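You operate a simulated robot arm through the tools that you are given. There is no shell and no other tool. Be economical: measure what you need, move in short steps, check, and stop when the job is done.

Carry out the task below with a simulated robot arm. There is one attempt and no reset: what you move stays moved.

TASK
Fetch the steel block with the largest size on its label from the middle shelf of the blue cabinet and set it on the white glass pane on the end table of the right bench. Shut the blue drawer. Put one of the rags from the top of the blue cabinet on the front of the left bench. Stack the small box marked "pads" from the top of the brown bench on top of the small box labelled "clips". Take the blue block and leave it on the end table of the right bench. Close the right drawer. Take the white block on the top of the brown bench and put it away on the front of the brown table. Turn the stop dial to 2. Fetch the black cup and set it on the brown panel on the back board of the left bench. Pull the left drawer open. Any order will do. Set down upright: white block, black cup.

The check looks at the end state, three seconds after you hand in, the way a careful person would. Anything else that was tipped, shoved, dropped, spilled or broken makes it a failure.

THE ROBOT
A 7-joint arm with a two-finger parallel gripper on a trunk, on a base that drives. Base frame: it is fixed to the floor where the robot stands at the start and does not move with it; the origin is under the middle of the robot, x ahead of it, y to its left, z up. Lengths are in m, angles in rad, forces in N, time in s.
With the tool pointing down near the work surface it reaches from about 0.1 to 0.66 m from the robot's upright axis, wherever it stands. Its first joint turns from -2.897 to 2.897 rad. Places, roughly: black cup (10x6x7 cm) [-3, -0.4, 0.9]; blue block (8x6x5 cm) [0.2, -2.3, 0.9]; blue drawer [0.4, -0.1, 0.7]; end table of the right bench [-2, 1.5, 0.8]; front of the brown table (150x19 cm) [0.22, -3.96, 0.84]; front of the left bench (180x22 cm) [-1.68, -1.98, 0.84]; glass pane (19x19x2 cm) [-2.1, 1.8, 0.8]; left drawer [0.3, -1.3, 0.7]; panel (19x19x2 cm) [-2.9, -1.4, 0.8]; rag (8x6x3 cm) [0.4, -0.3, 0.9]; right drawer [0.1, -2.4, 0.7]; small box [0.25, -1.25, 1]; steel block [0.5, 0, 0.5]; stop dial [-1.7, -0.8, 0.8]; white block (8x4x5 cm) [0.2, -2.8, 0.9]. Payload 1.57 kg.
The TCP is the grasp point between the finger pads, 0.03 m short of the fingertips. In the tool frame z runs along the fingers and y along their closing line. The gripper opens to 0.08 m. The fingers are 0.017 m wide and 0.012 m thick; the gripper's body (0.04 by 0.082 m) begins 0.08 m behind the TCP.
Orientation is told as [roll, pitch, yaw] about the base's x, y, z axes, in that order, counted from this pose: with the fingers straight down and closing along the base's y, the tool's x points along the base's -x, its y along +y and its z along -z.

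THE INTERFACE
- The arm moves only by the tool apply_moves. Its argument "motion" is a list of rows, each a list of 6 numbers: the shift along the tool's x, y, z in cm, then the turn, a rotation vector about the tool's x, y, z in rad. In form: [[x, y, z, rx, ry, rz], ...]. A call has 1 to 10 rows; each row shifts and turns the commanded pose from where the row before left it, along the tool's axes as they then stand. "claw" is the opening, from 0 (shut) to 1 (fully open), set as the call begins (left out, the last holds). Rows are played at 5 a second. More than 0.05 m and 0.15 rad between two rows, or a gripper value outside its range, and nothing of the call is played. A pose out of reach is approached as far as the arm can. The call stops where the force on the tool passes 40 N (or 10 N more than at its start, if that is more) or the arm is blocked; 0.2 s more then pass. Each finger travels about 0.072 m/s and halts on what it meets, pressing with about 43 N; the grip force reading is that of the motor and also rises with nothing between the fingers. The clock runs only during rows and for 0.2 s after the last one: add rows that do not move to give the fingers time. It gives the time, the measured TCP pose, the force on the tool (base axes), the opening and the grip force at its end, in the units of the frame above (readings bear some noise), with the torque about the TCP (base axes, N m) and any sound that the robot's microphone picked up.
- Cameras (640 x 400 px; columns grow to the right, rows downward): "scene" is now at [-0.0232, 0.0888, 1.3567]; the picture's right is [-0.59, -0.81, 0.00], its down [-0.56, 0.41, -0.72] and it looks along [0.58, -0.42, -0.70] (base axes); focal length 214 px, centre (320, 200). "wrist" rides on the gripper at [0.072, -0.007, -0.122] in the tool frame; the picture's right is [0.09, 1.00, 0.00], its down [-0.84, 0.08, -0.54] and it looks along [-0.54, 0.05, 0.84] (tool axes); focal length 238 px, centre (320, 200).
- capture(camera): a new picture of that camera. It takes no simulated time.
- move_column(by): slides the trunk up (or, below 0, down) by that many m; the arm and the scene camera ride with it, the base frame stays. It gives what a move gives, with no picture.
- drive_base(legs): drives the robot by 1 to 6 legs, each [ahead, left, turn to the left] in m, m and rad, along the robot's own axes; the way and the turn of a leg run together, so that a leg with both is an arc; at most 1.5 m and 3.142 rad a leg. The arm and the cameras ride along, it lands a little off, and it stops where it bumps. It gives what a move gives.
- pan_tilt(pan, tilt): turns the head with the scene camera to pan (to the left, within 1.501 rad either way) and tilt (down, from -0.506 to 1.204), counted from straight ahead of the robot. It gives what a move gives.
- locate(camera, pixels): there is no depth. For up to 12 entries [column, row, z] of the newest picture of that camera ("zoom" is the newest enlarged one), the place [x, y] in the base frame at which the ray of that pixel passes the height z, good to about 0.003 m. It takes no simulated time.
- enlarge(camera, box): a new picture of the part [left, top, right, bottom] of that camera's present view, enlarged. It takes no simulated time.
- close_job(): hands the job in; it is judged then, once.

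Keep the steps short. Do not move on a guess: measure, check each grasp and each placing, and mend mistakes. In all there are 322 turns and 206 pictures (those below and enlarged ones count). Leave the gripper open and the arm clear of the work at the hand-in unless told otherwise, and finish with a single line.

The tools are called after ">>>" by a JSON object that holds its "api" and its "payload". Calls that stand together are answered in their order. apply_moves: Moves the arm, as the interface text tells. Its arguments: {"type":"object","properties":{"motion":{"type":"array","items":{"type":"array","items":{"type":"number"}}},"claw":{"type":"number"}},"required":["motion"]} The other tools are called the same way: move_column (by) slides the trunk up or down; drive_base (legs) drives the base; pan_tilt (pan, tilt) turns the head that bears the scene camera; capture (camera) takes a picture; locate (camera, pixels) gives the place at which the rays of pixels pass given heights; enlarge (camera, box) takes an enlarged picture of a part of a camera's view; close_job () hands the job in.

At the start:

```text
t: 0.0
eef_pos: [0.2632, -0.3161, 1.1681]
tool_rot: [0.001, 0.0, -0.001]
ft_force: [-0.5, 0.5, 0.4]
wrist_torque: [-0.02, 0.01, -0.02]
opening: 0.0799
gripper_force: 0.0
trunk travel left (down, up): [-0.025, 0.09]
robot x, y, heading: [-0.0001, 0.0006, 0.001]
head pan, tilt: [-0.634, 0.771]
```

scene: 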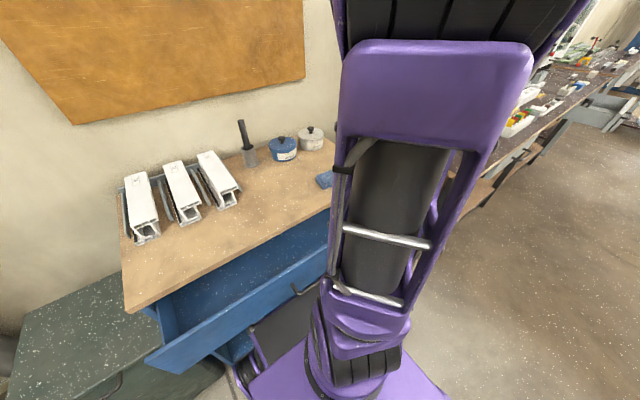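
wrist: 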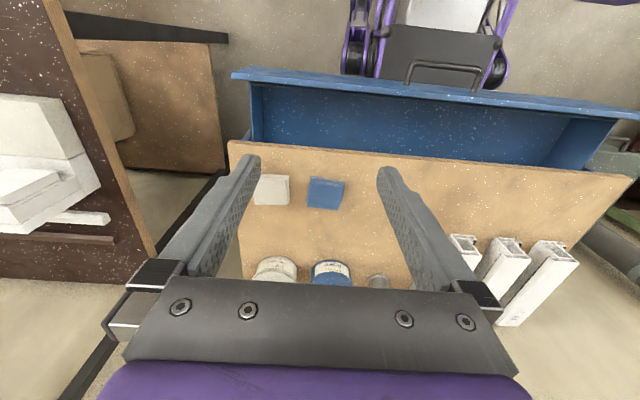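

I see two rags on the blue cabinet in the wrist view, at about (270,190) and (325,193), and the blue drawer standing open. First I look around with the head and measure the rags.

>>> {"api": "locate", "payload": {"camera": "wrist", "pixels": [[272, 190, 0.9], [325, 193, 0.9], [253, 176, 0.9], [290, 204, 0.87], [230, 142, 0.87], [630, 175, 0.87], [235, 75, 0.8], [640, 112, 0.8], [440, 85, 0.75]]}}

>>> {"api": "pan_tilt", "payload": {"pan": 0.6, "tilt": 0.9}}

>>> {"api": "capture", "payload": {"camera": "scene"}}

```text
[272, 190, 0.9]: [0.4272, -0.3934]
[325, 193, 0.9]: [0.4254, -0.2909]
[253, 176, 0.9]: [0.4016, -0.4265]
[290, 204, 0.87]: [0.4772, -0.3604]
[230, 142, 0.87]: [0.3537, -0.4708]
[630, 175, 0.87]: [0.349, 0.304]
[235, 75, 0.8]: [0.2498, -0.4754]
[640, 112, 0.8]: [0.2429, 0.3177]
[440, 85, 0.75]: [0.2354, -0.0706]
```

```text
t: 1.4
eef_pos: [0.2637, -0.3168, 1.1659]
tool_rot: [-0.001, 0.002, 0.001]
ft_force: [0.7, 0.2, 0.0]
wrist_torque: [-0.02, 0.0, -0.01]
opening: 0.08
gripper_force: 0.1
trunk travel left (down, up): [-0.025, 0.09]
robot x, y, heading: [-0.0011, -0.0, 0.004]
head pan, tilt: [0.6, 0.901]
```

```text
203 pictures are left
```

scene: 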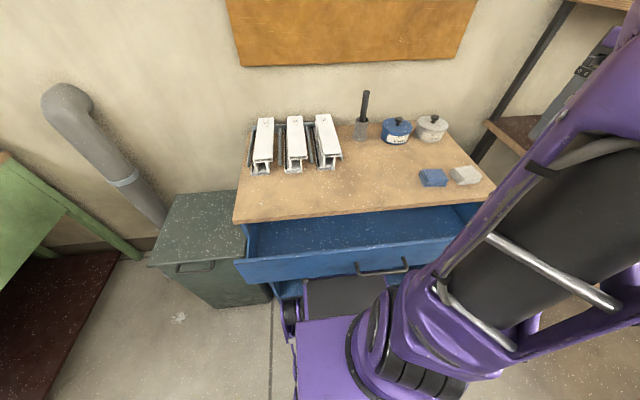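

The blue drawer is open about 0.1 m toward the base. I back off 0.45 m so that I can see the cabinet's front and shelves.

>>> {"api": "drive_base", "payload": {"legs": [[-0.45, 0, 0]]}}

>>> {"api": "pan_tilt", "payload": {"pan": 0.2, "tilt": 0.8}}

>>> {"api": "capture", "payload": {"camera": "scene"}}

>>> {"api": "pan_tilt", "payload": {"pan": 1.5, "tilt": 0.6}}

>>> {"api": "capture", "payload": {"camera": "scene"}}

>>> {"api": "pan_tilt", "payload": {"pan": -1.5, "tilt": 0.5}}

>>> {"api": "capture", "payload": {"camera": "scene"}}

```text
t: 4.1
eef_pos: [-0.1848, -0.3159, 1.1673]
tool_rot: [0.001, 0.0, -0.006]
ft_force: [-0.7, 0.3, 1.2]
wrist_torque: [-0.01, 0.03, 0.0]
opening: 0.0801
gripper_force: 0.1
trunk travel left (down, up): [-0.025, 0.09]
robot x, y, heading: [-0.446, -0.0017, -0.004]
head pan, tilt: [0.6, 0.901]
```

```text
t: 5.0
eef_pos: [-0.1846, -0.3163, 1.1665]
tool_rot: [0.002, 0.004, -0.004]
ft_force: [0.2, 0.9, 0.0]
wrist_torque: [0.06, -0.01, 0.0]
opening: 0.0801
gripper_force: 0.0
trunk travel left (down, up): [-0.025, 0.09]
robot x, y, heading: [-0.4449, 0.0013, -0.005]
head pan, tilt: [0.201, 0.799]
```

```text
202 pictures are left
```

scene: 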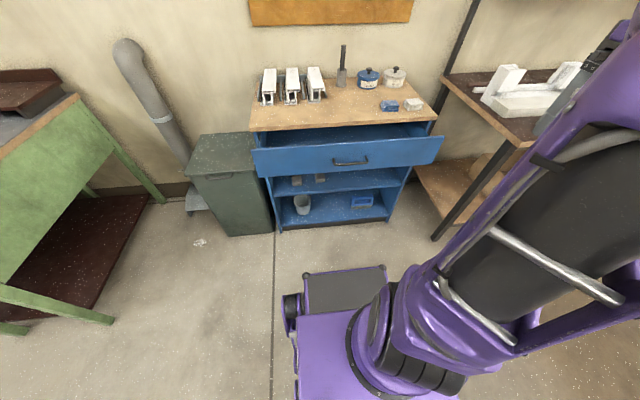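

```text
t: 6.5
eef_pos: [-0.1852, -0.3165, 1.1678]
tool_rot: [0.0, 0.002, -0.007]
ft_force: [-0.3, 0.4, -0.3]
wrist_torque: [0.03, -0.01, 0.04]
opening: 0.0799
gripper_force: 0.0
trunk travel left (down, up): [-0.025, 0.09]
robot x, y, heading: [-0.4491, -0.0004, -0.004]
head pan, tilt: [1.499, 0.6]
```

```text
201 pictures are left
```

scene: 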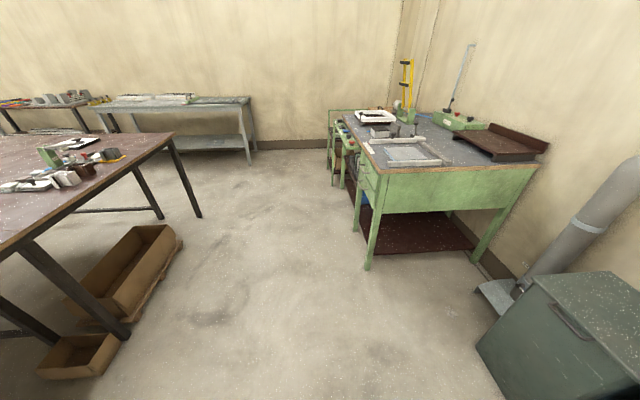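

```text
t: 9.1
eef_pos: [-0.1851, -0.3167, 1.1669]
tool_rot: [0.0, -0.001, -0.006]
ft_force: [0.0, 1.0, 0.5]
wrist_torque: [0.02, -0.03, 0.0]
opening: 0.0801
gripper_force: 0.1
trunk travel left (down, up): [-0.025, 0.09]
robot x, y, heading: [-0.4465, 0.0027, -0.004]
head pan, tilt: [-1.499, 0.499]
```

```text
200 pictures are left
```

scene: 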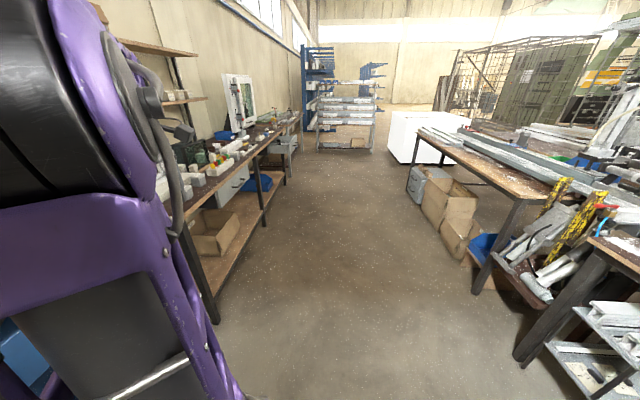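

Two small steel blocks show on the middle shelf. I look there more closely.

>>> {"api": "pan_tilt", "payload": {"pan": 0.2, "tilt": 0.8}}

>>> {"api": "enlarge", "payload": {"camera": "scene", "box": [240, 60, 450, 240]}}

>>> {"api": "enlarge", "payload": {"camera": "scene", "box": [260, 155, 360, 215]}}

```text
t: 10.8
eef_pos: [-0.183, -0.3168, 1.1643]
tool_rot: [0.005, 0.008, -0.005]
ft_force: [0.5, -0.5, 0.0]
wrist_torque: [0.0, 0.04, 0.0]
opening: 0.0801
gripper_force: 0.0
trunk travel left (down, up): [-0.025, 0.09]
robot x, y, heading: [-0.4449, 0.0024, -0.004]
head pan, tilt: [0.201, 0.799]
```

```text
2.22 times, centred on (345, 150) of scene
```

zoom: 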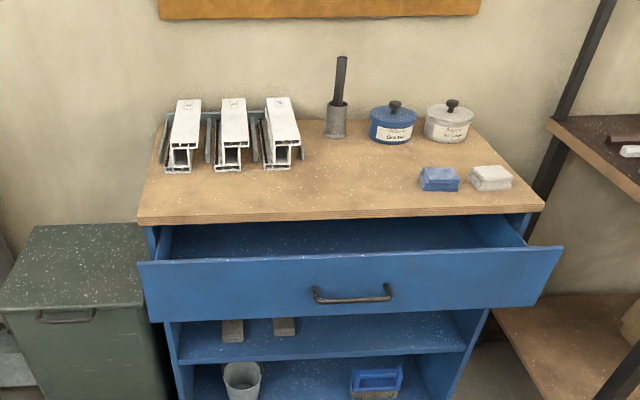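

```text
6.40 times, centred on (310, 185) of scene
```

zoom: 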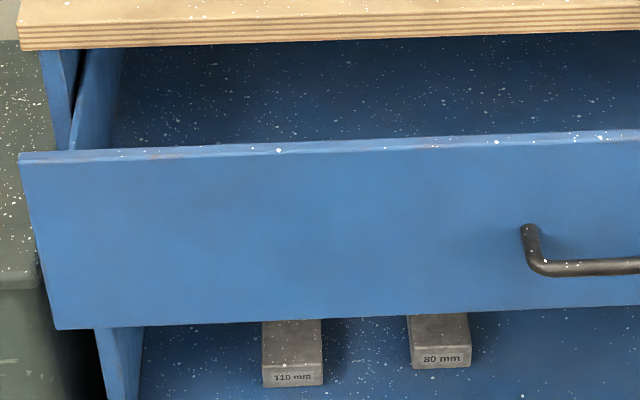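

The labels read "110 mm" (left) and "80 mm"; a third block may be hidden by the drawer. I measure the drawer front for pushing it shut.

>>> {"api": "locate", "payload": {"camera": "zoom", "pixels": [[20, 153, 0.8], [20, 153, 0.84], [20, 153, 0.76], [57, 328, 0.7], [57, 328, 0.65], [57, 328, 0.6], [525, 230, 0.72], [540, 265, 0.7], [290, 378, 0.5], [440, 358, 0.5], [290, 386, 0.45], [290, 386, 0.5]]}}

```text
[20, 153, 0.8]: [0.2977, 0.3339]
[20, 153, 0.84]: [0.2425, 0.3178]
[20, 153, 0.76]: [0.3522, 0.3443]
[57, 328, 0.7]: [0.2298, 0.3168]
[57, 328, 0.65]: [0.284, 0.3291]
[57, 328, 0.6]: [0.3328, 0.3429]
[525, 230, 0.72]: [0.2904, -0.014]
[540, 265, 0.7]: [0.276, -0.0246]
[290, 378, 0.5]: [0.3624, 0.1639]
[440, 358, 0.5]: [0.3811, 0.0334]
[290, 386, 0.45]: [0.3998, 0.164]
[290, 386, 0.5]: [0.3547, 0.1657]
```

The drawer front stands at x≈0.24, z 0.69–0.84, centred on y≈-0.08, with its handle around z 0.75. I will push it with horizontal shut fingers above the handle. First I move the arm forward, left and down in free space.

>>> {"api": "apply_moves", "payload": {"motion": [[-2.5, 3, 2.5, 0, 0, 0], [-2.5, 3, 2.5, 0, 0, 0], [-2.5, 3, 2.5, 0, 0, 0], [-2.5, 3, 2.5, 0, 0, 0], [-2.5, 3, 2.5, 0, 0, 0], [-2.5, 3, 2.5, 0, 0, 0], [-2.5, 3, 2.5, 0, 0, 0], [-2.5, 3, 2.5, 0, 0, 0]], "claw": 0}}

>>> {"api": "apply_moves", "payload": {"motion": [[0, 0, 0, 0, -0.145, 0], [0, 0, 0, 0, -0.145, 0], [0, 0, 0, 0, -0.145, 0], [0, 0, 0, 0, -0.145, 0], [0, 0, 0, 0, -0.145, 0], [0, 0, 0, 0, -0.145, 0], [0, 0, 0, 0, -0.145, 0], [0, 0, 0, 0, -0.145, 0], [0, 0, 0, 0, -0.145, 0], [0, 0, 0, 0, -0.145, 0]]}}

>>> {"api": "apply_moves", "payload": {"motion": [[0, 0, 0, 0, -0.12, 0], [0, 0, 0, 0, 0, 0]]}}

>>> {"api": "capture", "payload": {"camera": "scene"}}

>>> {"api": "capture", "payload": {"camera": "wrist"}}

```text
t: 12.6
eef_pos: [0.0149, -0.0763, 0.9667]
tool_rot: [0.0, 0.002, -0.007]
ft_force: [-0.3, 0.4, 0.7]
wrist_torque: [-0.02, -0.06, 0.0]
opening: 0.0
gripper_force: 21.6
trunk travel left (down, up): [-0.025, 0.09]
robot x, y, heading: [-0.4426, 0.0064, -0.007]
head pan, tilt: [0.201, 0.799]
```

```text
t: 14.8
eef_pos: [0.0513, -0.0838, 0.9706]
tool_rot: [0.106, -1.382, -0.092]
ft_force: [0.4, 0.3, -0.2]
wrist_torque: [0.01, 0.0, -0.03]
opening: 0.0
gripper_force: 21.3
out of reach, approached as far as the arm can: row 6, 8, 9, 10
trunk travel left (down, up): [-0.025, 0.09]
robot x, y, heading: [-0.4489, 0.0024, -0.006]
head pan, tilt: [0.201, 0.799]
```

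```text
t: 15.4
eef_pos: [0.0541, -0.085, 0.9715]
tool_rot: [0.301, -1.5, -0.289]
ft_force: [1.0, -0.1, 0.3]
wrist_torque: [0.0, 0.01, 0.0]
opening: 0.0
gripper_force: 21.5
trunk travel left (down, up): [-0.025, 0.09]
robot x, y, heading: [-0.4464, 0.001, -0.008]
head pan, tilt: [0.201, 0.799]
```

```text
197 pictures are left
```

scene: 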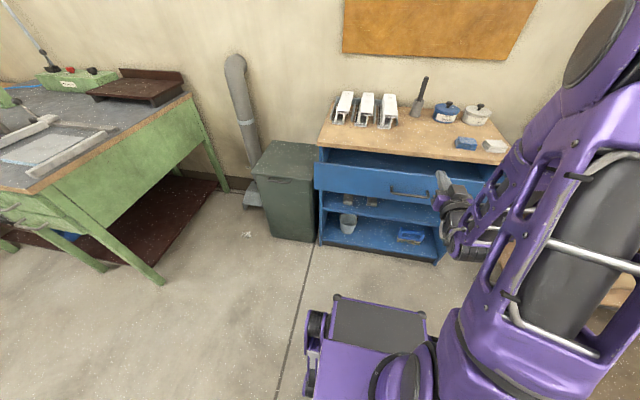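

```text
196 pictures are left
```

wrist: 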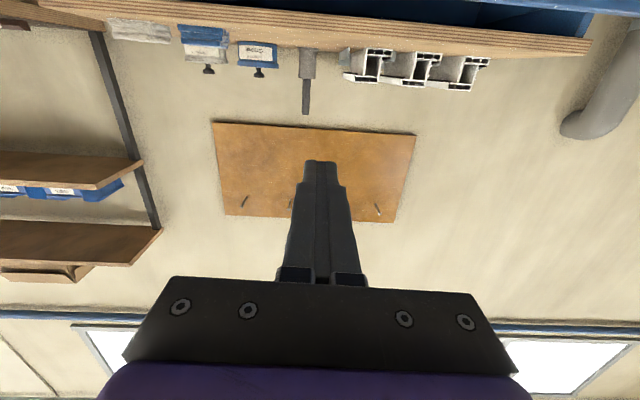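

Fingers point forward at z≈0.97. I lower them to z≈0.80 (tool x now points down), then look.

>>> {"api": "apply_moves", "payload": {"motion": [[4.3, 0, 0, 0, 0, 0], [4.3, 0, 0, 0, 0, 0], [4.3, 0, 0, 0, 0, 0], [4.3, 0, 0, 0, -0.07, 0], [0, 0, 0, 0, 0, 0]]}}

>>> {"api": "drive_base", "payload": {"legs": [[0.12, 0, 0]]}}

>>> {"api": "capture", "payload": {"camera": "scene"}}

```text
t: 16.6
eef_pos: [0.0359, -0.0983, 0.8028]
tool_rot: [1.585, -1.546, -1.562]
ft_force: [0.6, 0.8, -0.1]
wrist_torque: [0.02, 0.02, -0.01]
opening: 0.0
gripper_force: 21.3
out of reach, approached as far as the arm can: row 4
trunk travel left (down, up): [-0.025, 0.09]
robot x, y, heading: [-0.4471, 0.0022, -0.003]
head pan, tilt: [0.201, 0.799]
```

```text
t: 17.9
eef_pos: [0.1575, -0.0989, 0.8033]
tool_rot: [1.555, -1.543, -1.533]
ft_force: [0.1, 0.4, -0.1]
wrist_torque: [0.01, 0.03, 0.01]
opening: 0.0001
gripper_force: 21.3
trunk travel left (down, up): [-0.025, 0.09]
robot x, y, heading: [-0.3282, 0.0044, -0.004]
head pan, tilt: [0.201, 0.799]
```

```text
195 pictures are left
```

scene: 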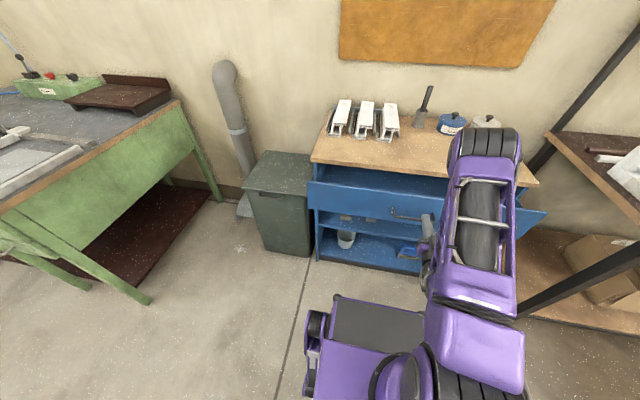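

The fingertips are near (0.19, -0.10, 0.80), right before the drawer front. I push forward in small rows.

>>> {"api": "apply_moves", "payload": {"motion": [[0, 0, 2, 0, 0, 0], [0, 0, 2, 0, 0, 0], [0, 0, 2, 0, 0, 0], [0, 0, 2, 0, 0, 0], [0, 0, 2, 0, 0, 0]]}}

```text
t: 19.1
eef_pos: [0.2562, -0.1044, 0.8045]
tool_rot: [1.538, -1.542, -1.507]
ft_force: [-0.5, 0.0, 0.3]
wrist_torque: [0.03, -0.04, 0.02]
opening: 0.0001
gripper_force: 21.2
out of reach, approached as far as the arm can: row 3, 4
trunk travel left (down, up): [-0.025, 0.09]
robot x, y, heading: [-0.3233, 0.0005, -0.001]
head pan, tilt: [0.201, 0.799]
```

>>> {"api": "apply_moves", "payload": {"motion": [[0, 0, 2, 0, 0, 0], [0, 0, 2, 0, 0, 0], [0, 0, 0, 0, 0, 0]]}}

>>> {"api": "capture", "payload": {"camera": "scene"}}

```text
t: 19.9
eef_pos: [0.2968, -0.1071, 0.8051]
tool_rot: [1.524, -1.541, -1.493]
ft_force: [0.1, -0.6, -0.1]
wrist_torque: [-0.01, 0.0, 0.01]
opening: 0.0
gripper_force: 21.2
out of reach, approached as far as the arm can: row 1
trunk travel left (down, up): [-0.025, 0.09]
robot x, y, heading: [-0.3269, -0.001, -0.005]
head pan, tilt: [0.201, 0.799]
```

```text
194 pictures are left
```

scene: 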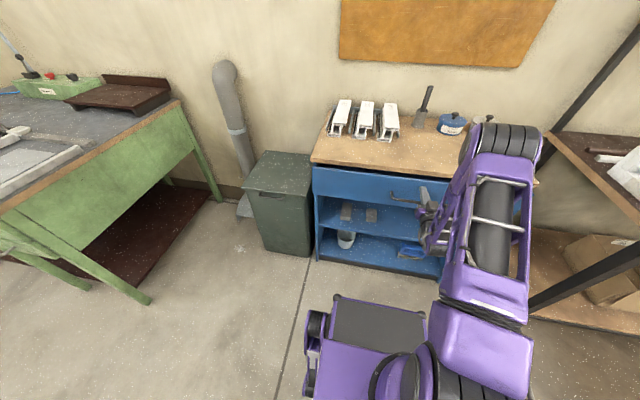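

The drawer slides in, nearly shut. I push a bit further until it meets its stop.

>>> {"api": "apply_moves", "payload": {"motion": [[0, 0, 1, 0, 0, 0], [0, 0, 1, 0, 0, 0], [0, 0, 1, 0, 0, 0], [0, 0, 1, 0, 0, 0], [0, 0, 1, 0, 0, 0]]}}

>>> {"api": "enlarge", "payload": {"camera": "scene", "box": [300, 100, 460, 280]}}

```text
t: 20.8
eef_pos: [0.3267, -0.1094, 0.8052]
tool_rot: [1.499, -1.539, -1.466]
ft_force: [-24.8, 3.2, 12.0]
wrist_torque: [-0.08, -0.43, -0.14]
opening: 0.0
gripper_force: 21.6
out of reach, approached as far as the arm can: row 4
trunk travel left (down, up): [-0.025, 0.09]
robot x, y, heading: [-0.326, -0.0004, -0.002]
head pan, tilt: [0.201, 0.799]
stopped in row 4: the force on the tool passed its limit at 58 N (the readings are from after the stop); the commanded pose is now the measured one
```

```text
2.22 times, centred on (380, 190) of scene
```

zoom: 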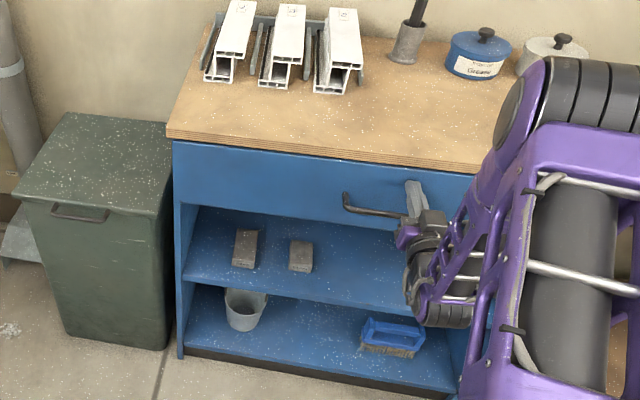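

The drawer hit its stop, shut. I pull the arm back and look at the shelf.

>>> {"api": "apply_moves", "payload": {"motion": [[0, 0, -4, 0, 0, 0], [0, 0, -4, 0, 0, 0], [0, 0, -4, 0, 0, 0], [0, 0, -4, 0, 0, 0]]}}

>>> {"api": "drive_base", "payload": {"legs": [[-0.2, 0, 0]]}}

>>> {"api": "pan_tilt", "payload": {"pan": 0.1, "tilt": 0.85}}

>>> {"api": "capture", "payload": {"camera": "scene"}}

```text
t: 21.8
eef_pos: [0.1683, -0.1129, 0.8042]
tool_rot: [1.365, -1.539, -1.33]
ft_force: [0.2, -0.7, -0.8]
wrist_torque: [0.01, 0.0, -0.01]
opening: 0.0
gripper_force: 21.8
trunk travel left (down, up): [-0.025, 0.09]
robot x, y, heading: [-0.3256, 0.0035, -0.005]
head pan, tilt: [0.201, 0.799]
```

```text
t: 23.4
eef_pos: [-0.031, -0.1113, 0.8029]
tool_rot: [1.345, -1.54, -1.312]
ft_force: [-0.4, 0.0, -0.5]
wrist_torque: [0.02, 0.0, 0.0]
opening: 0.0003
gripper_force: 21.4
trunk travel left (down, up): [-0.025, 0.09]
robot x, y, heading: [-0.5264, 0.004, -0.01]
head pan, tilt: [0.201, 0.799]
```

```text
t: 24.1
eef_pos: [-0.0313, -0.1126, 0.8028]
tool_rot: [1.35, -1.54, -1.318]
ft_force: [-0.7, -1.2, -0.1]
wrist_torque: [-0.03, -0.01, -0.02]
opening: 0.0
gripper_force: 21.3
trunk travel left (down, up): [-0.025, 0.09]
robot x, y, heading: [-0.5296, 0.0067, -0.008]
head pan, tilt: [0.099, 0.85]
```

```text
192 pictures are left
```

scene: 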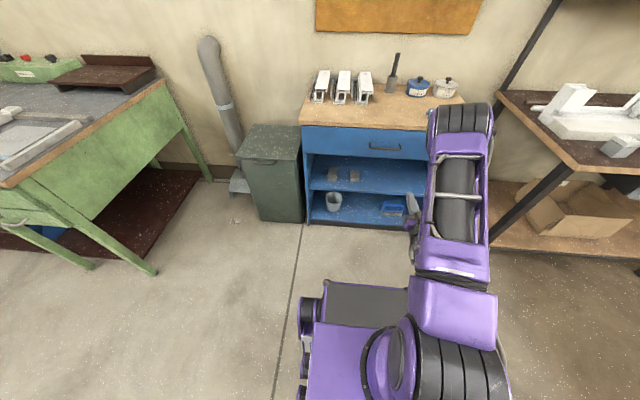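

>>> {"api": "enlarge", "payload": {"camera": "scene", "box": [295, 120, 440, 235]}}

>>> {"api": "enlarge", "payload": {"camera": "scene", "box": [312, 155, 376, 195]}}

>>> {"api": "locate", "payload": {"camera": "zoom", "pixels": [[200, 260, 0.5], [100, 125, 0.5]]}}

```text
3.48 times, centred on (368, 178) of scene
```

zoom: 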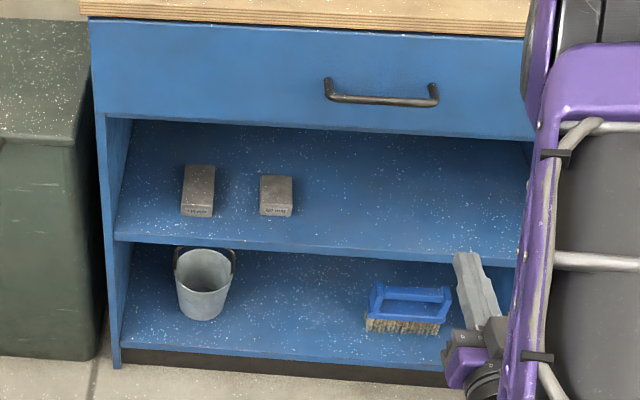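

```text
10.00 times, centred on (344, 175) of scene
```

zoom: 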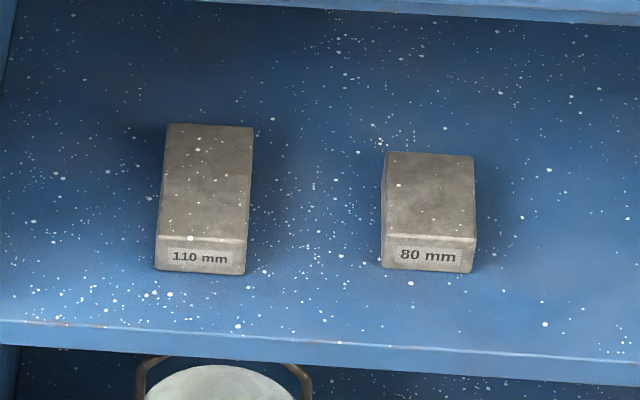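

```text
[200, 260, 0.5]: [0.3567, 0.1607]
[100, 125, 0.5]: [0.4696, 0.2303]
```

The "110 mm" block is the target. I measure the shelf edge and block corners at several candidate heights.

>>> {"api": "locate", "payload": {"camera": "zoom", "pixels": [[200, 332, 0.45], [200, 332, 0.42], [200, 332, 0.4], [155, 270, 0.42], [243, 275, 0.42], [155, 270, 0.45], [243, 275, 0.45], [157, 236, 0.47], [246, 240, 0.47], [167, 124, 0.47], [253, 127, 0.47], [157, 236, 0.45]]}}

```text
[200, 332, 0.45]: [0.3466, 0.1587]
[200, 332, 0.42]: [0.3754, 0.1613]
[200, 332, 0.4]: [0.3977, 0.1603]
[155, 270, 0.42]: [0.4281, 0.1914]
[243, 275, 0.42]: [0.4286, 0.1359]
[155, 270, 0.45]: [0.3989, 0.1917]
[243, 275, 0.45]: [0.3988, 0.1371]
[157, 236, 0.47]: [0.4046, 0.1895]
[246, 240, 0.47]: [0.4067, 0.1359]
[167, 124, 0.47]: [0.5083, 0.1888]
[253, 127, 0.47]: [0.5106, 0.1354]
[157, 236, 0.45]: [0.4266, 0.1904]
```

I need the shelf height from a low viewpoint. I pitch the tool 45° down, shift the base left to line up with the block, and lower the gripper in front of the cabinet.

>>> {"api": "apply_moves", "payload": {"motion": [[0, 0, 0, 0, 0.13, 0], [0, 0, 0, 0, 0.13, 0], [0, 0, 0, 0, 0.13, 0], [0, 0, 0, 0, 0.13, 0], [0, 0, 0, 0, 0.13, 0], [0, 0, 0, 0, 0.13, 0], [0, 0, 0, 0, 0, 0]], "claw": 1}}

>>> {"api": "drive_base", "payload": {"legs": [[0, 0.22, 0]]}}

```text
t: 25.7
eef_pos: [-0.0331, -0.1123, 0.8047]
tool_rot: [0.044, -0.782, 0.002]
ft_force: [0.1, 0.1, -0.4]
wrist_torque: [-0.02, 0.02, 0.05]
opening: 0.08
gripper_force: 0.1
trunk travel left (down, up): [-0.025, 0.09]
robot x, y, heading: [-0.5262, 0.0003, -0.01]
head pan, tilt: [0.099, 0.85]
```

```text
t: 28.4
eef_pos: [-0.0304, 0.1062, 0.8038]
tool_rot: [0.045, -0.783, 0.003]
ft_force: [-1.3, -0.7, 0.2]
wrist_torque: [-0.05, -0.01, 0.01]
opening: 0.0801
gripper_force: 0.0
trunk travel left (down, up): [-0.025, 0.09]
robot x, y, heading: [-0.5265, 0.2176, -0.006]
head pan, tilt: [0.099, 0.85]
```

>>> {"api": "apply_moves", "payload": {"motion": [[2.6, 0.7, 2.6, 0, 0, 0], [2.6, 0.7, 2.6, 0, 0, 0], [2.6, 0.7, 2.6, 0, 0, 0], [2.6, 0.7, 2.6, 0, 0, 0], [2.6, 0.7, 2.6, 0, 0, 0], [2.6, 0.7, 2.6, 0, 0, 0], [2.6, 0.7, 2.6, 0, 0, 0], [2.6, 0.7, 2.6, 0, 0, 0]]}}

>>> {"api": "capture", "payload": {"camera": "wrist"}}

>>> {"api": "capture", "payload": {"camera": "scene"}}

```text
t: 30.2
eef_pos: [-0.0323, 0.1482, 0.5156]
tool_rot: [0.055, -0.782, 0.003]
ft_force: [0.1, 0.7, 0.0]
wrist_torque: [0.02, -0.03, 0.01]
opening: 0.0803
gripper_force: 0.0
out of reach, approached as far as the arm can: row 7, 8
trunk travel left (down, up): [-0.025, 0.09]
robot x, y, heading: [-0.5225, 0.2191, -0.004]
head pan, tilt: [0.099, 0.85]
```

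```text
189 pictures are left
```

wrist: 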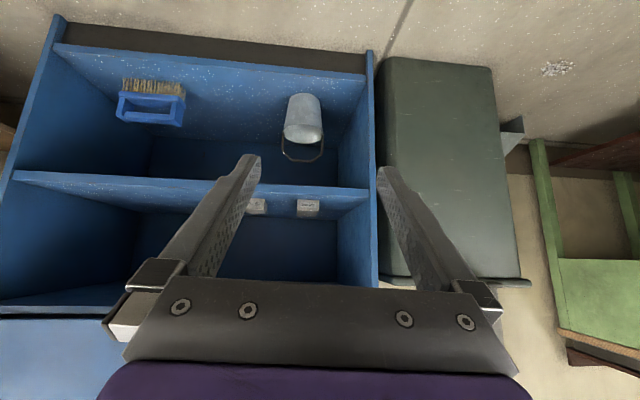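

```text
188 pictures are left
```

scene: 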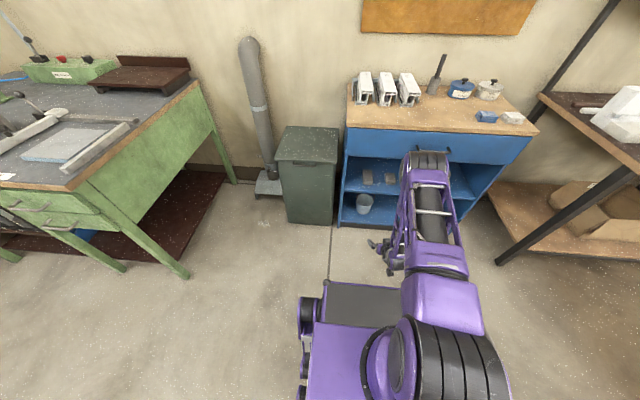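

>>> {"api": "enlarge", "payload": {"camera": "wrist", "box": [240, 170, 370, 250]}}

```text
4.92 times, centred on (305, 210) of wrist
```

zoom: 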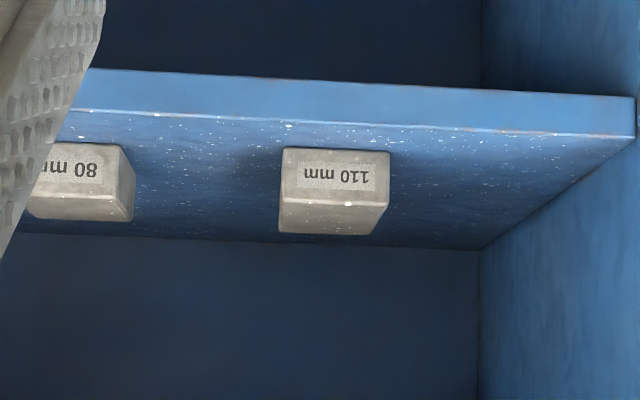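

>>> {"api": "locate", "payload": {"camera": "zoom", "pixels": [[283, 150, 0.45], [389, 152, 0.45], [283, 150, 0.44], [389, 152, 0.44], [283, 150, 0.43], [330, 120, 0.44], [330, 120, 0.45], [330, 120, 0.43], [281, 198, 0.47], [389, 203, 0.47], [281, 198, 0.48], [281, 198, 0.46]]}}

```text
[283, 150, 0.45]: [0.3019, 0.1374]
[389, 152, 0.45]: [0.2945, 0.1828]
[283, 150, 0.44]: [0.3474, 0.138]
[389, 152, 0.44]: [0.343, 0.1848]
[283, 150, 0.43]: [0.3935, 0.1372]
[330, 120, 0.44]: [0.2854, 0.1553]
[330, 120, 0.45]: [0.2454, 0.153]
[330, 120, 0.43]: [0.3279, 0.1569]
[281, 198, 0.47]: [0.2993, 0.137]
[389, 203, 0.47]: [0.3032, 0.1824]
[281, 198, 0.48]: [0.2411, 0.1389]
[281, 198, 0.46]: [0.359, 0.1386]
```

I've found: shelf z≈0.4235, block x 0.425–0.531, y 0.136–0.190, top ≈0.449. Before driving in, I check where the arm's elbow is relative to the cabinet top.

>>> {"api": "locate", "payload": {"camera": "scene", "pixels": [[430, 155, 1.0], [430, 155, 0.9], [430, 155, 0.8], [430, 155, 0.7], [440, 240, 1.0], [440, 240, 0.8], [440, 310, 0.8], [385, 265, 0.53], [390, 345, 0.4], [300, 300, 0.3]]}}

>>> {"api": "enlarge", "payload": {"camera": "scene", "box": [290, 130, 530, 400]}}

```text
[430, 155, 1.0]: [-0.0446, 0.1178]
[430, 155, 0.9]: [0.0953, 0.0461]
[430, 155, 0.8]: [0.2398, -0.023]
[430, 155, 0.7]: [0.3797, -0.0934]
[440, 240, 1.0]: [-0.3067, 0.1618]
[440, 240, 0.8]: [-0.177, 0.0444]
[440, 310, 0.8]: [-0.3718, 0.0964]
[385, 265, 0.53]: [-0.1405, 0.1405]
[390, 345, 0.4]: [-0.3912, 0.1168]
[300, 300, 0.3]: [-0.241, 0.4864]
```

```text
1.48 times, centred on (410, 265) of scene
```

zoom: 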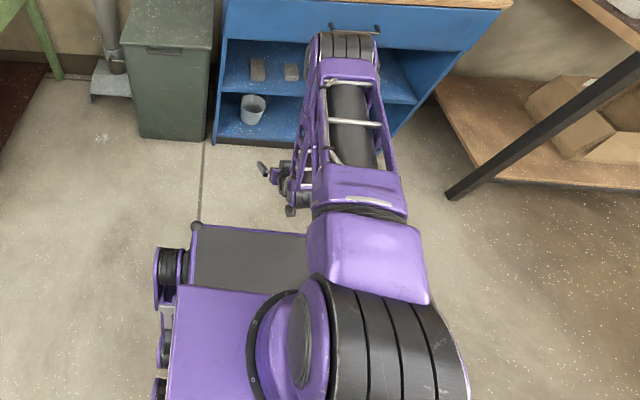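

Extended-arm geometry keeps the elbow and forearm clear with the base at x≈-0.2. I correct the small roll, adjust y, and drive forward 0.32 m.

>>> {"api": "apply_moves", "payload": {"motion": [[0, 1.5, 0, 0.055, 0, 0], [0, 0, 0, 0, 0, 0]]}}

>>> {"api": "drive_base", "payload": {"legs": [[0.32, 0, 0]]}}

>>> {"api": "capture", "payload": {"camera": "wrist"}}

>>> {"api": "capture", "payload": {"camera": "scene"}}

```text
t: 30.8
eef_pos: [-0.0323, 0.1482, 0.5165]
tool_rot: [0.056, -0.783, 0.002]
ft_force: [-0.7, 0.2, 1.3]
wrist_torque: [0.01, 0.02, 0.02]
opening: 0.0799
gripper_force: 0.1
out of reach, approached as far as the arm can: row 1
trunk travel left (down, up): [-0.025, 0.09]
robot x, y, heading: [-0.5265, 0.2178, -0.002]
head pan, tilt: [0.099, 0.85]
```

```text
t: 33.0
eef_pos: [0.2855, 0.1462, 0.5147]
tool_rot: [0.056, -0.781, 0.005]
ft_force: [-0.2, -0.2, 0.5]
wrist_torque: [0.03, -0.01, -0.01]
opening: 0.0797
gripper_force: 0.0
trunk travel left (down, up): [-0.025, 0.09]
robot x, y, heading: [-0.2089, 0.2165, -0.003]
head pan, tilt: [0.099, 0.85]
```

```text
185 pictures are left
```

wrist: 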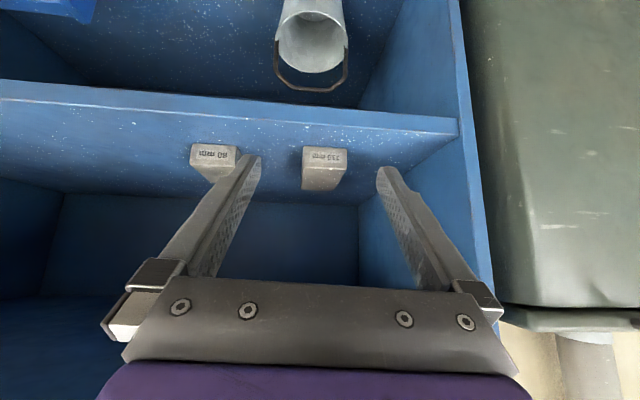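

```text
184 pictures are left
```

scene: 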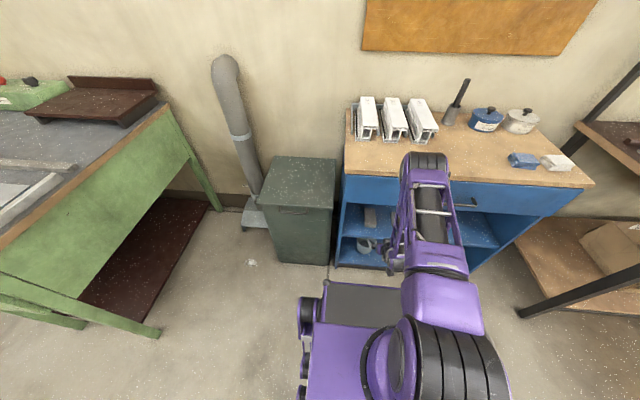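

The block is centred just right of the fingers' middle. I extend forward 12 cm at this height.

>>> {"api": "apply_moves", "payload": {"motion": [[-2.12, 0, 2.12, 0, 0, 0], [-2.12, 0, 2.12, 0, 0, 0], [-2.12, 0, 2.12, 0, 0, 0], [-2.12, 0, 2.12, 0, 0, 0], [0, 0, 0, 0, 0, 0]]}}

>>> {"api": "capture", "payload": {"camera": "wrist"}}

```text
t: 34.2
eef_pos: [0.4048, 0.1504, 0.5135]
tool_rot: [0.057, -0.78, 0.001]
ft_force: [0.0, 0.5, -0.3]
wrist_torque: [0.03, 0.0, -0.02]
opening: 0.0801
gripper_force: 0.0
trunk travel left (down, up): [-0.025, 0.09]
robot x, y, heading: [-0.2094, 0.2162, -0.005]
head pan, tilt: [0.099, 0.85]
```

```text
183 pictures are left
```

wrist: 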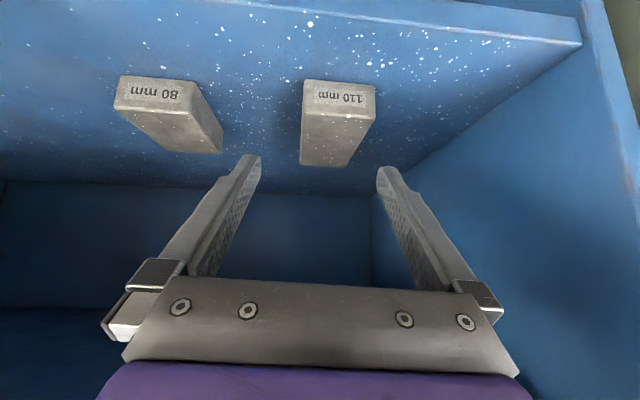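

>>> {"api": "locate", "payload": {"camera": "wrist", "pixels": [[304, 81, 0.4235], [377, 87, 0.4235], [302, 111, 0.449], [375, 118, 0.449], [300, 163, 0.449], [340, 166, 0.449], [115, 108, 0.449], [193, 115, 0.449], [221, 153, 0.449]]}}

```text
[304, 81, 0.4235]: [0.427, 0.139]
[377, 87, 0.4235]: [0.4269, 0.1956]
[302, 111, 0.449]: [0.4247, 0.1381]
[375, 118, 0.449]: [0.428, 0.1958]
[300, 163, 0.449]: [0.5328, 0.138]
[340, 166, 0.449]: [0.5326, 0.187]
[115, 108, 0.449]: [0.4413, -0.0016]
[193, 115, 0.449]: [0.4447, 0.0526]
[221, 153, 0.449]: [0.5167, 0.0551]
```

The block centre is (0.480, 0.166), top 0.449. I go over it, squaring the roll, then down.

>>> {"api": "apply_moves", "payload": {"motion": [[0, 1.5, 0, 0.055, 0, 0], [-2.65, 0, 2.65, 0, 0, 0], [-2.65, 0, 2.65, 0, 0, 0], [0, 0, 0, 0, 0, 0]]}}

>>> {"api": "capture", "payload": {"camera": "wrist"}}

```text
t: 35.2
eef_pos: [0.4743, 0.1559, 0.5085]
tool_rot: [0.001, -0.77, -0.003]
ft_force: [-0.2, 0.0, -0.2]
wrist_torque: [-0.02, 0.0, 0.01]
opening: 0.0799
gripper_force: 0.0
out of reach, approached as far as the arm can: row 1
trunk travel left (down, up): [-0.025, 0.09]
robot x, y, heading: [-0.2111, 0.2171, -0.003]
head pan, tilt: [0.099, 0.85]
```

```text
182 pictures are left
```

wrist: 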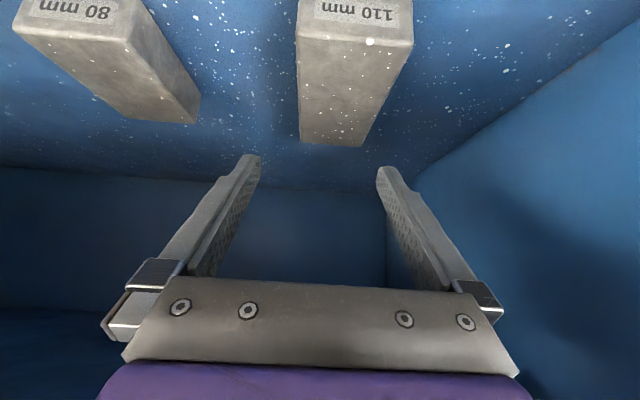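

>>> {"api": "apply_moves", "payload": {"motion": [[0, 1.0, 0, 0, 0, 0], [1.2, 0, 2.0, 0, 0, 0], [1.6, 0, 1.7, 0, 0, 0], [0, 0, 0, 0, 0, 0]]}}

>>> {"api": "capture", "payload": {"camera": "wrist"}}

```text
t: 36.2
eef_pos: [0.4868, 0.1695, 0.4677]
tool_rot: [0.004, -0.782, 0.001]
ft_force: [0.3, 1.1, -0.1]
wrist_torque: [0.0, -0.04, -0.01]
opening: 0.0802
gripper_force: 0.1
trunk travel left (down, up): [-0.025, 0.09]
robot x, y, heading: [-0.2107, 0.2181, -0.01]
head pan, tilt: [0.099, 0.85]
```

```text
181 pictures are left
```

wrist: 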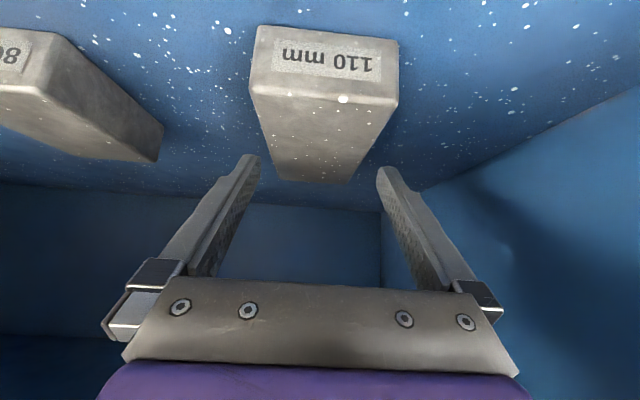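

>>> {"api": "apply_moves", "payload": {"motion": [[1.1, -0.3, 0.25, 0, 0, 0], [0, 0, 0, 0, 0, 0]]}}

>>> {"api": "apply_moves", "payload": {"motion": [[0, 0, 0, 0, 0, 0], [0, 0, 0, 0, 0, 0], [0, 0, 0, 0, 0, 0]], "claw": 0}}

>>> {"api": "capture", "payload": {"camera": "wrist"}}

```text
t: 36.8
eef_pos: [0.4807, 0.1644, 0.4583]
tool_rot: [-0.001, -0.783, 0.002]
ft_force: [0.1, -0.6, -1.2]
wrist_torque: [-0.01, -0.02, 0.03]
opening: 0.0801
gripper_force: 0.0
trunk travel left (down, up): [-0.025, 0.09]
robot x, y, heading: [-0.2074, 0.2179, -0.004]
head pan, tilt: [0.099, 0.85]
```

```text
t: 37.6
eef_pos: [0.4797, 0.1644, 0.4591]
tool_rot: [0.0, -0.783, 0.003]
ft_force: [-0.2, 1.7, 0.4]
wrist_torque: [0.05, -0.11, -0.03]
opening: 0.0554
gripper_force: 43.3
trunk travel left (down, up): [-0.025, 0.09]
robot x, y, heading: [-0.2073, 0.2192, -0.005]
head pan, tilt: [0.099, 0.85]
```

```text
180 pictures are left
```

wrist: 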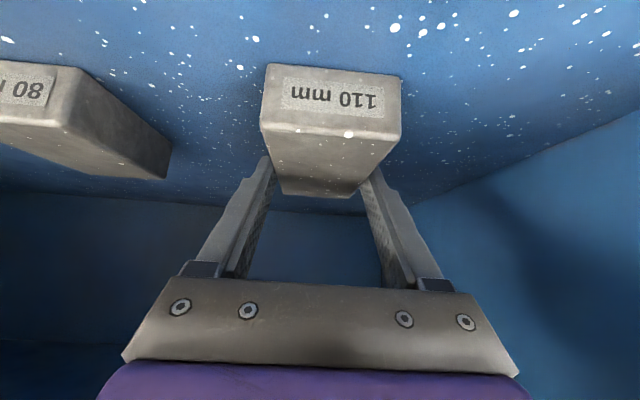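

Gripped at 0.055 opening with 43 N. I lift 4 cm and check.

>>> {"api": "apply_moves", "payload": {"motion": [[-1.4, 0, -1.4, 0, 0, 0], [-1.4, 0, -1.4, 0, 0, 0], [0, 0, 0, 0, 0, 0]]}}

>>> {"api": "capture", "payload": {"camera": "wrist"}}

```text
t: 38.4
eef_pos: [0.481, 0.1637, 0.4972]
tool_rot: [-0.001, -0.781, 0.002]
ft_force: [0.2, 0.2, -5.9]
wrist_torque: [-0.04, -0.03, 0.0]
opening: 0.0556
gripper_force: 43.2
trunk travel left (down, up): [-0.025, 0.09]
robot x, y, heading: [-0.2081, 0.2225, -0.006]
head pan, tilt: [0.099, 0.85]
```

```text
179 pictures are left
```

wrist: 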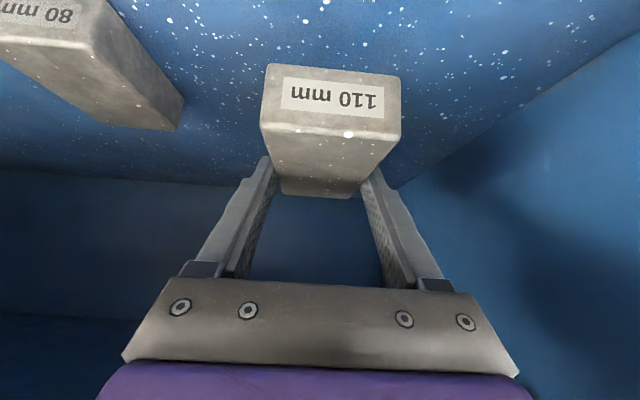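

Held firmly (5.9 N weight). I back out straight with the base, then raise the arm.

>>> {"api": "drive_base", "payload": {"legs": [[-0.4, 0, 0]]}}

>>> {"api": "apply_moves", "payload": {"motion": [[-2.6, 0, -3.4, 0, 0, 0], [-2.6, 0, -3.4, 0, 0, 0], [-2.6, 0, -3.4, 0, 0, 0], [-2.6, 0, -3.4, 0, 0, 0], [-2.6, 0, -3.4, 0, 0, 0], [-2.6, 0, -3.4, 0, 0, 0], [-2.6, 0, -3.4, 0, 0, 0], [-2.6, 0, -3.4, 0, 0, 0], [-2.6, 0, -3.4, 0, 0, 0], [-2.6, 0, -3.4, 0, 0, 0]]}}

>>> {"api": "pan_tilt", "payload": {"pan": 1.5, "tilt": 0.6}}

>>> {"api": "capture", "payload": {"camera": "scene"}}

```text
t: 40.9
eef_pos: [0.0804, 0.1675, 0.498]
tool_rot: [0.001, -0.78, 0.002]
ft_force: [0.5, -0.3, -6.3]
wrist_torque: [-0.01, 0.01, 0.06]
opening: 0.0556
gripper_force: 42.8
trunk travel left (down, up): [-0.025, 0.09]
robot x, y, heading: [-0.6091, 0.219, -0.014]
head pan, tilt: [0.099, 0.85]
```

```text
t: 43.0
eef_pos: [0.023, 0.1655, 0.9212]
tool_rot: [0.0, -0.781, -0.001]
ft_force: [0.2, 0.6, -7.3]
wrist_torque: [0.0, 0.0, 0.01]
opening: 0.0556
gripper_force: 43.4
trunk travel left (down, up): [-0.025, 0.09]
robot x, y, heading: [-0.6094, 0.2151, -0.002]
head pan, tilt: [0.099, 0.85]
```

```text
t: 44.6
eef_pos: [0.026, 0.1654, 0.9209]
tool_rot: [0.0, -0.781, -0.001]
ft_force: [-0.3, 0.5, -6.1]
wrist_torque: [0.02, 0.0, 0.03]
opening: 0.0558
gripper_force: 43.2
trunk travel left (down, up): [-0.025, 0.09]
robot x, y, heading: [-0.6103, 0.2194, -0.009]
head pan, tilt: [1.499, 0.6]
```

```text
178 pictures are left
```

scene: 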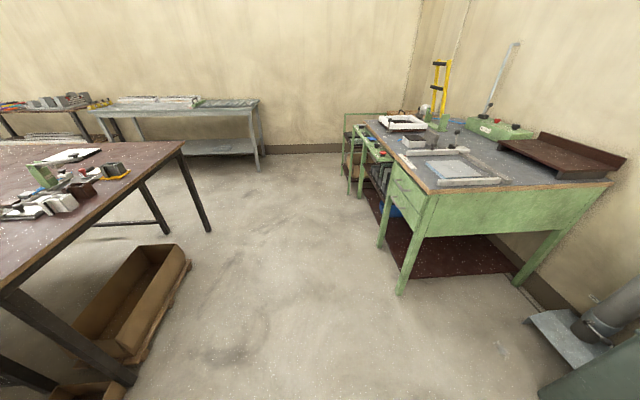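

>>> {"api": "locate", "payload": {"camera": "scene", "pixels": [[183, 145, 0.83], [5, 285, 0.83], [95, 145, 0.83], [20, 160, 0.83], [210, 230, 0.0], [180, 265, 0.0]]}}

>>> {"api": "enlarge", "payload": {"camera": "scene", "box": [0, 130, 200, 300]}}

```text
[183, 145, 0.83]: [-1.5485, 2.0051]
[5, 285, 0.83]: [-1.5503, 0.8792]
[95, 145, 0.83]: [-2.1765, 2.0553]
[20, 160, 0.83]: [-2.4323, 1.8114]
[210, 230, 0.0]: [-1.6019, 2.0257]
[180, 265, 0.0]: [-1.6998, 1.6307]
```

```text
2.35 times, centred on (100, 215) of scene
```

zoom: 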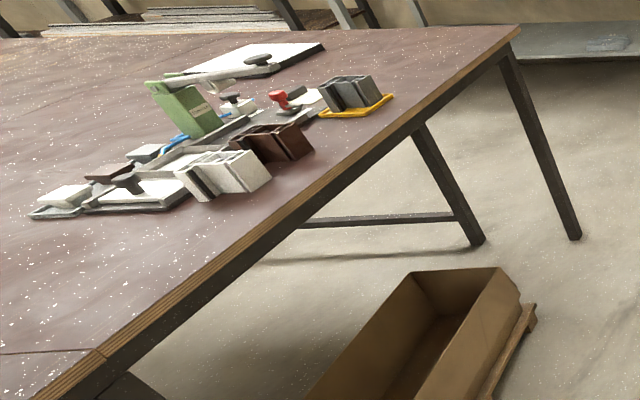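

That is the end table (edge x≈-1.55, far end y≈2.0), the white pane lies near its far end. I check floor clearances around it.

>>> {"api": "locate", "payload": {"camera": "scene", "pixels": [[258, 170, 0.0], [118, 140, 0.0], [95, 112, 0.85], [258, 102, 0.85], [400, 295, 0.0], [380, 245, 0.0], [348, 195, 0.0], [335, 150, 0.0]]}}

>>> {"api": "drive_base", "payload": {"legs": [[-0.4, 0, 0], [0, 0, 1.57]]}}

>>> {"api": "pan_tilt", "payload": {"pan": 0.5, "tilt": 0.6}}

>>> {"api": "capture", "payload": {"camera": "scene"}}

```text
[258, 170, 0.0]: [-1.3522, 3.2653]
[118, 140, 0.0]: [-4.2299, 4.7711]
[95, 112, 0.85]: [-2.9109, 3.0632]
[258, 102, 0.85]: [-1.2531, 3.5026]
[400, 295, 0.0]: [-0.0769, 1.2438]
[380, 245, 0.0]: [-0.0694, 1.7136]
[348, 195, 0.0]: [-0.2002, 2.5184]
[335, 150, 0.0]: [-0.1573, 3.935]
```

```text
t: 51.1
eef_pos: [-0.9837, 0.8572, 0.9228]
tool_rot: [0.0, -0.78, 1.626]
ft_force: [-0.2, 0.2, -6.2]
wrist_torque: [-0.04, -0.01, -0.02]
opening: 0.0557
gripper_force: 42.7
trunk travel left (down, up): [-0.025, 0.09]
robot x, y, heading: [-1.0024, 0.2248, 1.618]
head pan, tilt: [1.499, 0.6]
```

```text
t: 52.4
eef_pos: [-0.984, 0.8565, 0.9221]
tool_rot: [-0.001, -0.78, 1.624]
ft_force: [0.0, -0.6, -7.5]
wrist_torque: [0.04, 0.0, 0.0]
opening: 0.0554
gripper_force: 43.1
trunk travel left (down, up): [-0.025, 0.09]
robot x, y, heading: [-1.0049, 0.2218, 1.615]
head pan, tilt: [0.499, 0.6]
```

```text
176 pictures are left
```

scene: 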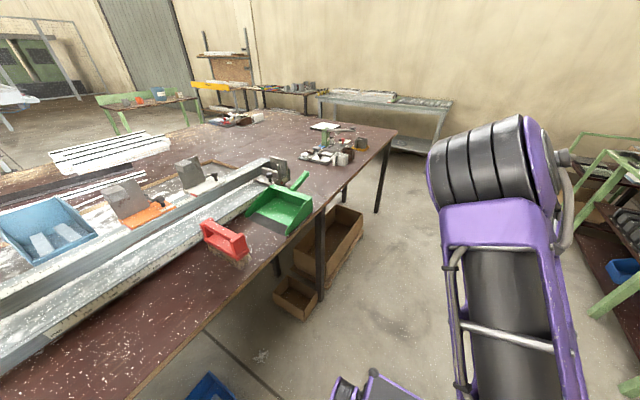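

I retract the arm a bit, turn clockwise to face -y, and reverse past the table's far end.

>>> {"api": "apply_moves", "payload": {"motion": [[0.95, 0, -3.77, 0, 0, 0], [0.95, 0, -3.77, 0, 0, 0], [0.95, 0, -3.77, 0, 0, 0]]}}

>>> {"api": "drive_base", "payload": {"legs": [[0, 0, -1.6], [0, 0, -1.59], [-1.2, 0, 0], [-1.2, 0, 0]]}}

>>> {"api": "pan_tilt", "payload": {"pan": -1.2, "tilt": 0.6}}

>>> {"api": "capture", "payload": {"camera": "scene"}}

```text
t: 53.2
eef_pos: [-0.9797, 0.754, 0.9804]
tool_rot: [0.001, -0.78, 1.625]
ft_force: [-0.4, -0.3, -7.4]
wrist_torque: [-0.02, 0.0, 0.01]
opening: 0.0556
gripper_force: 42.5
trunk travel left (down, up): [-0.025, 0.09]
robot x, y, heading: [-1.0036, 0.2235, 1.618]
head pan, tilt: [0.499, 0.6]
```

```text
t: 72.8
eef_pos: [-1.0134, 2.0675, 0.981]
tool_rot: [0.0, -0.78, -1.583]
ft_force: [0.0, -0.5, -6.4]
wrist_torque: [-0.02, 0.03, -0.01]
opening: 0.0555
gripper_force: 43.4
trunk travel left (down, up): [-0.025, 0.09]
robot x, y, heading: [-0.9545, 2.5955, -1.594]
head pan, tilt: [0.499, 0.6]
```

```text
t: 74.6
eef_pos: [-1.0146, 2.0664, 0.981]
tool_rot: [0.001, -0.78, -1.583]
ft_force: [1.2, -0.5, -7.0]
wrist_torque: [0.03, 0.03, -0.01]
opening: 0.0554
gripper_force: 43.2
trunk travel left (down, up): [-0.025, 0.09]
robot x, y, heading: [-0.955, 2.5928, -1.588]
head pan, tilt: [-1.201, 0.6]
```

```text
175 pictures are left
```

scene: 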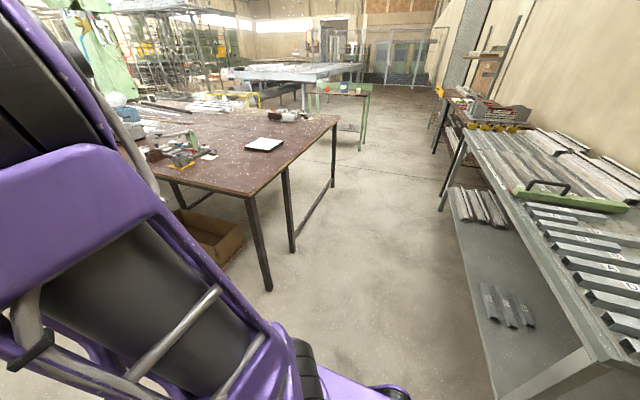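

>>> {"api": "locate", "payload": {"camera": "scene", "pixels": [[252, 196, 0.83], [338, 120, 0.83], [262, 139, 0.85], [242, 149, 0.85], [282, 141, 0.85], [268, 151, 0.85], [595, 362, 0.85], [480, 140, 0.85]]}}

>>> {"api": "enlarge", "payload": {"camera": "scene", "box": [120, 100, 340, 240]}}

```text
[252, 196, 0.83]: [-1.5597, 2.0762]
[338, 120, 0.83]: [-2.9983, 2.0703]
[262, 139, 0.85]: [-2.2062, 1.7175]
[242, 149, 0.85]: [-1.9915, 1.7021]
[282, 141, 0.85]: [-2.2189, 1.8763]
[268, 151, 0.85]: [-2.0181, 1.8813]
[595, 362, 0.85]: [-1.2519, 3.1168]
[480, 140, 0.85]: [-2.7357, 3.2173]
```

```text
2.86 times, centred on (230, 170) of scene
```

zoom: 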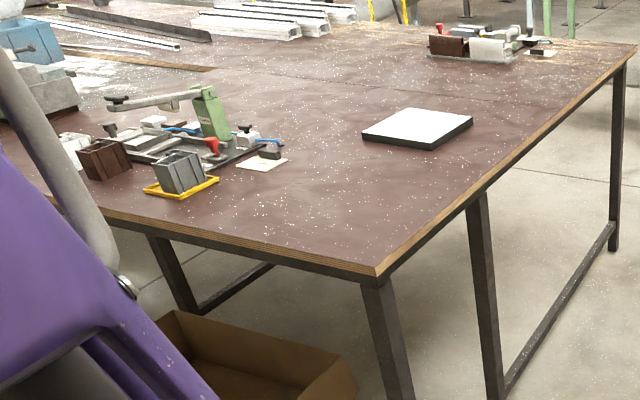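

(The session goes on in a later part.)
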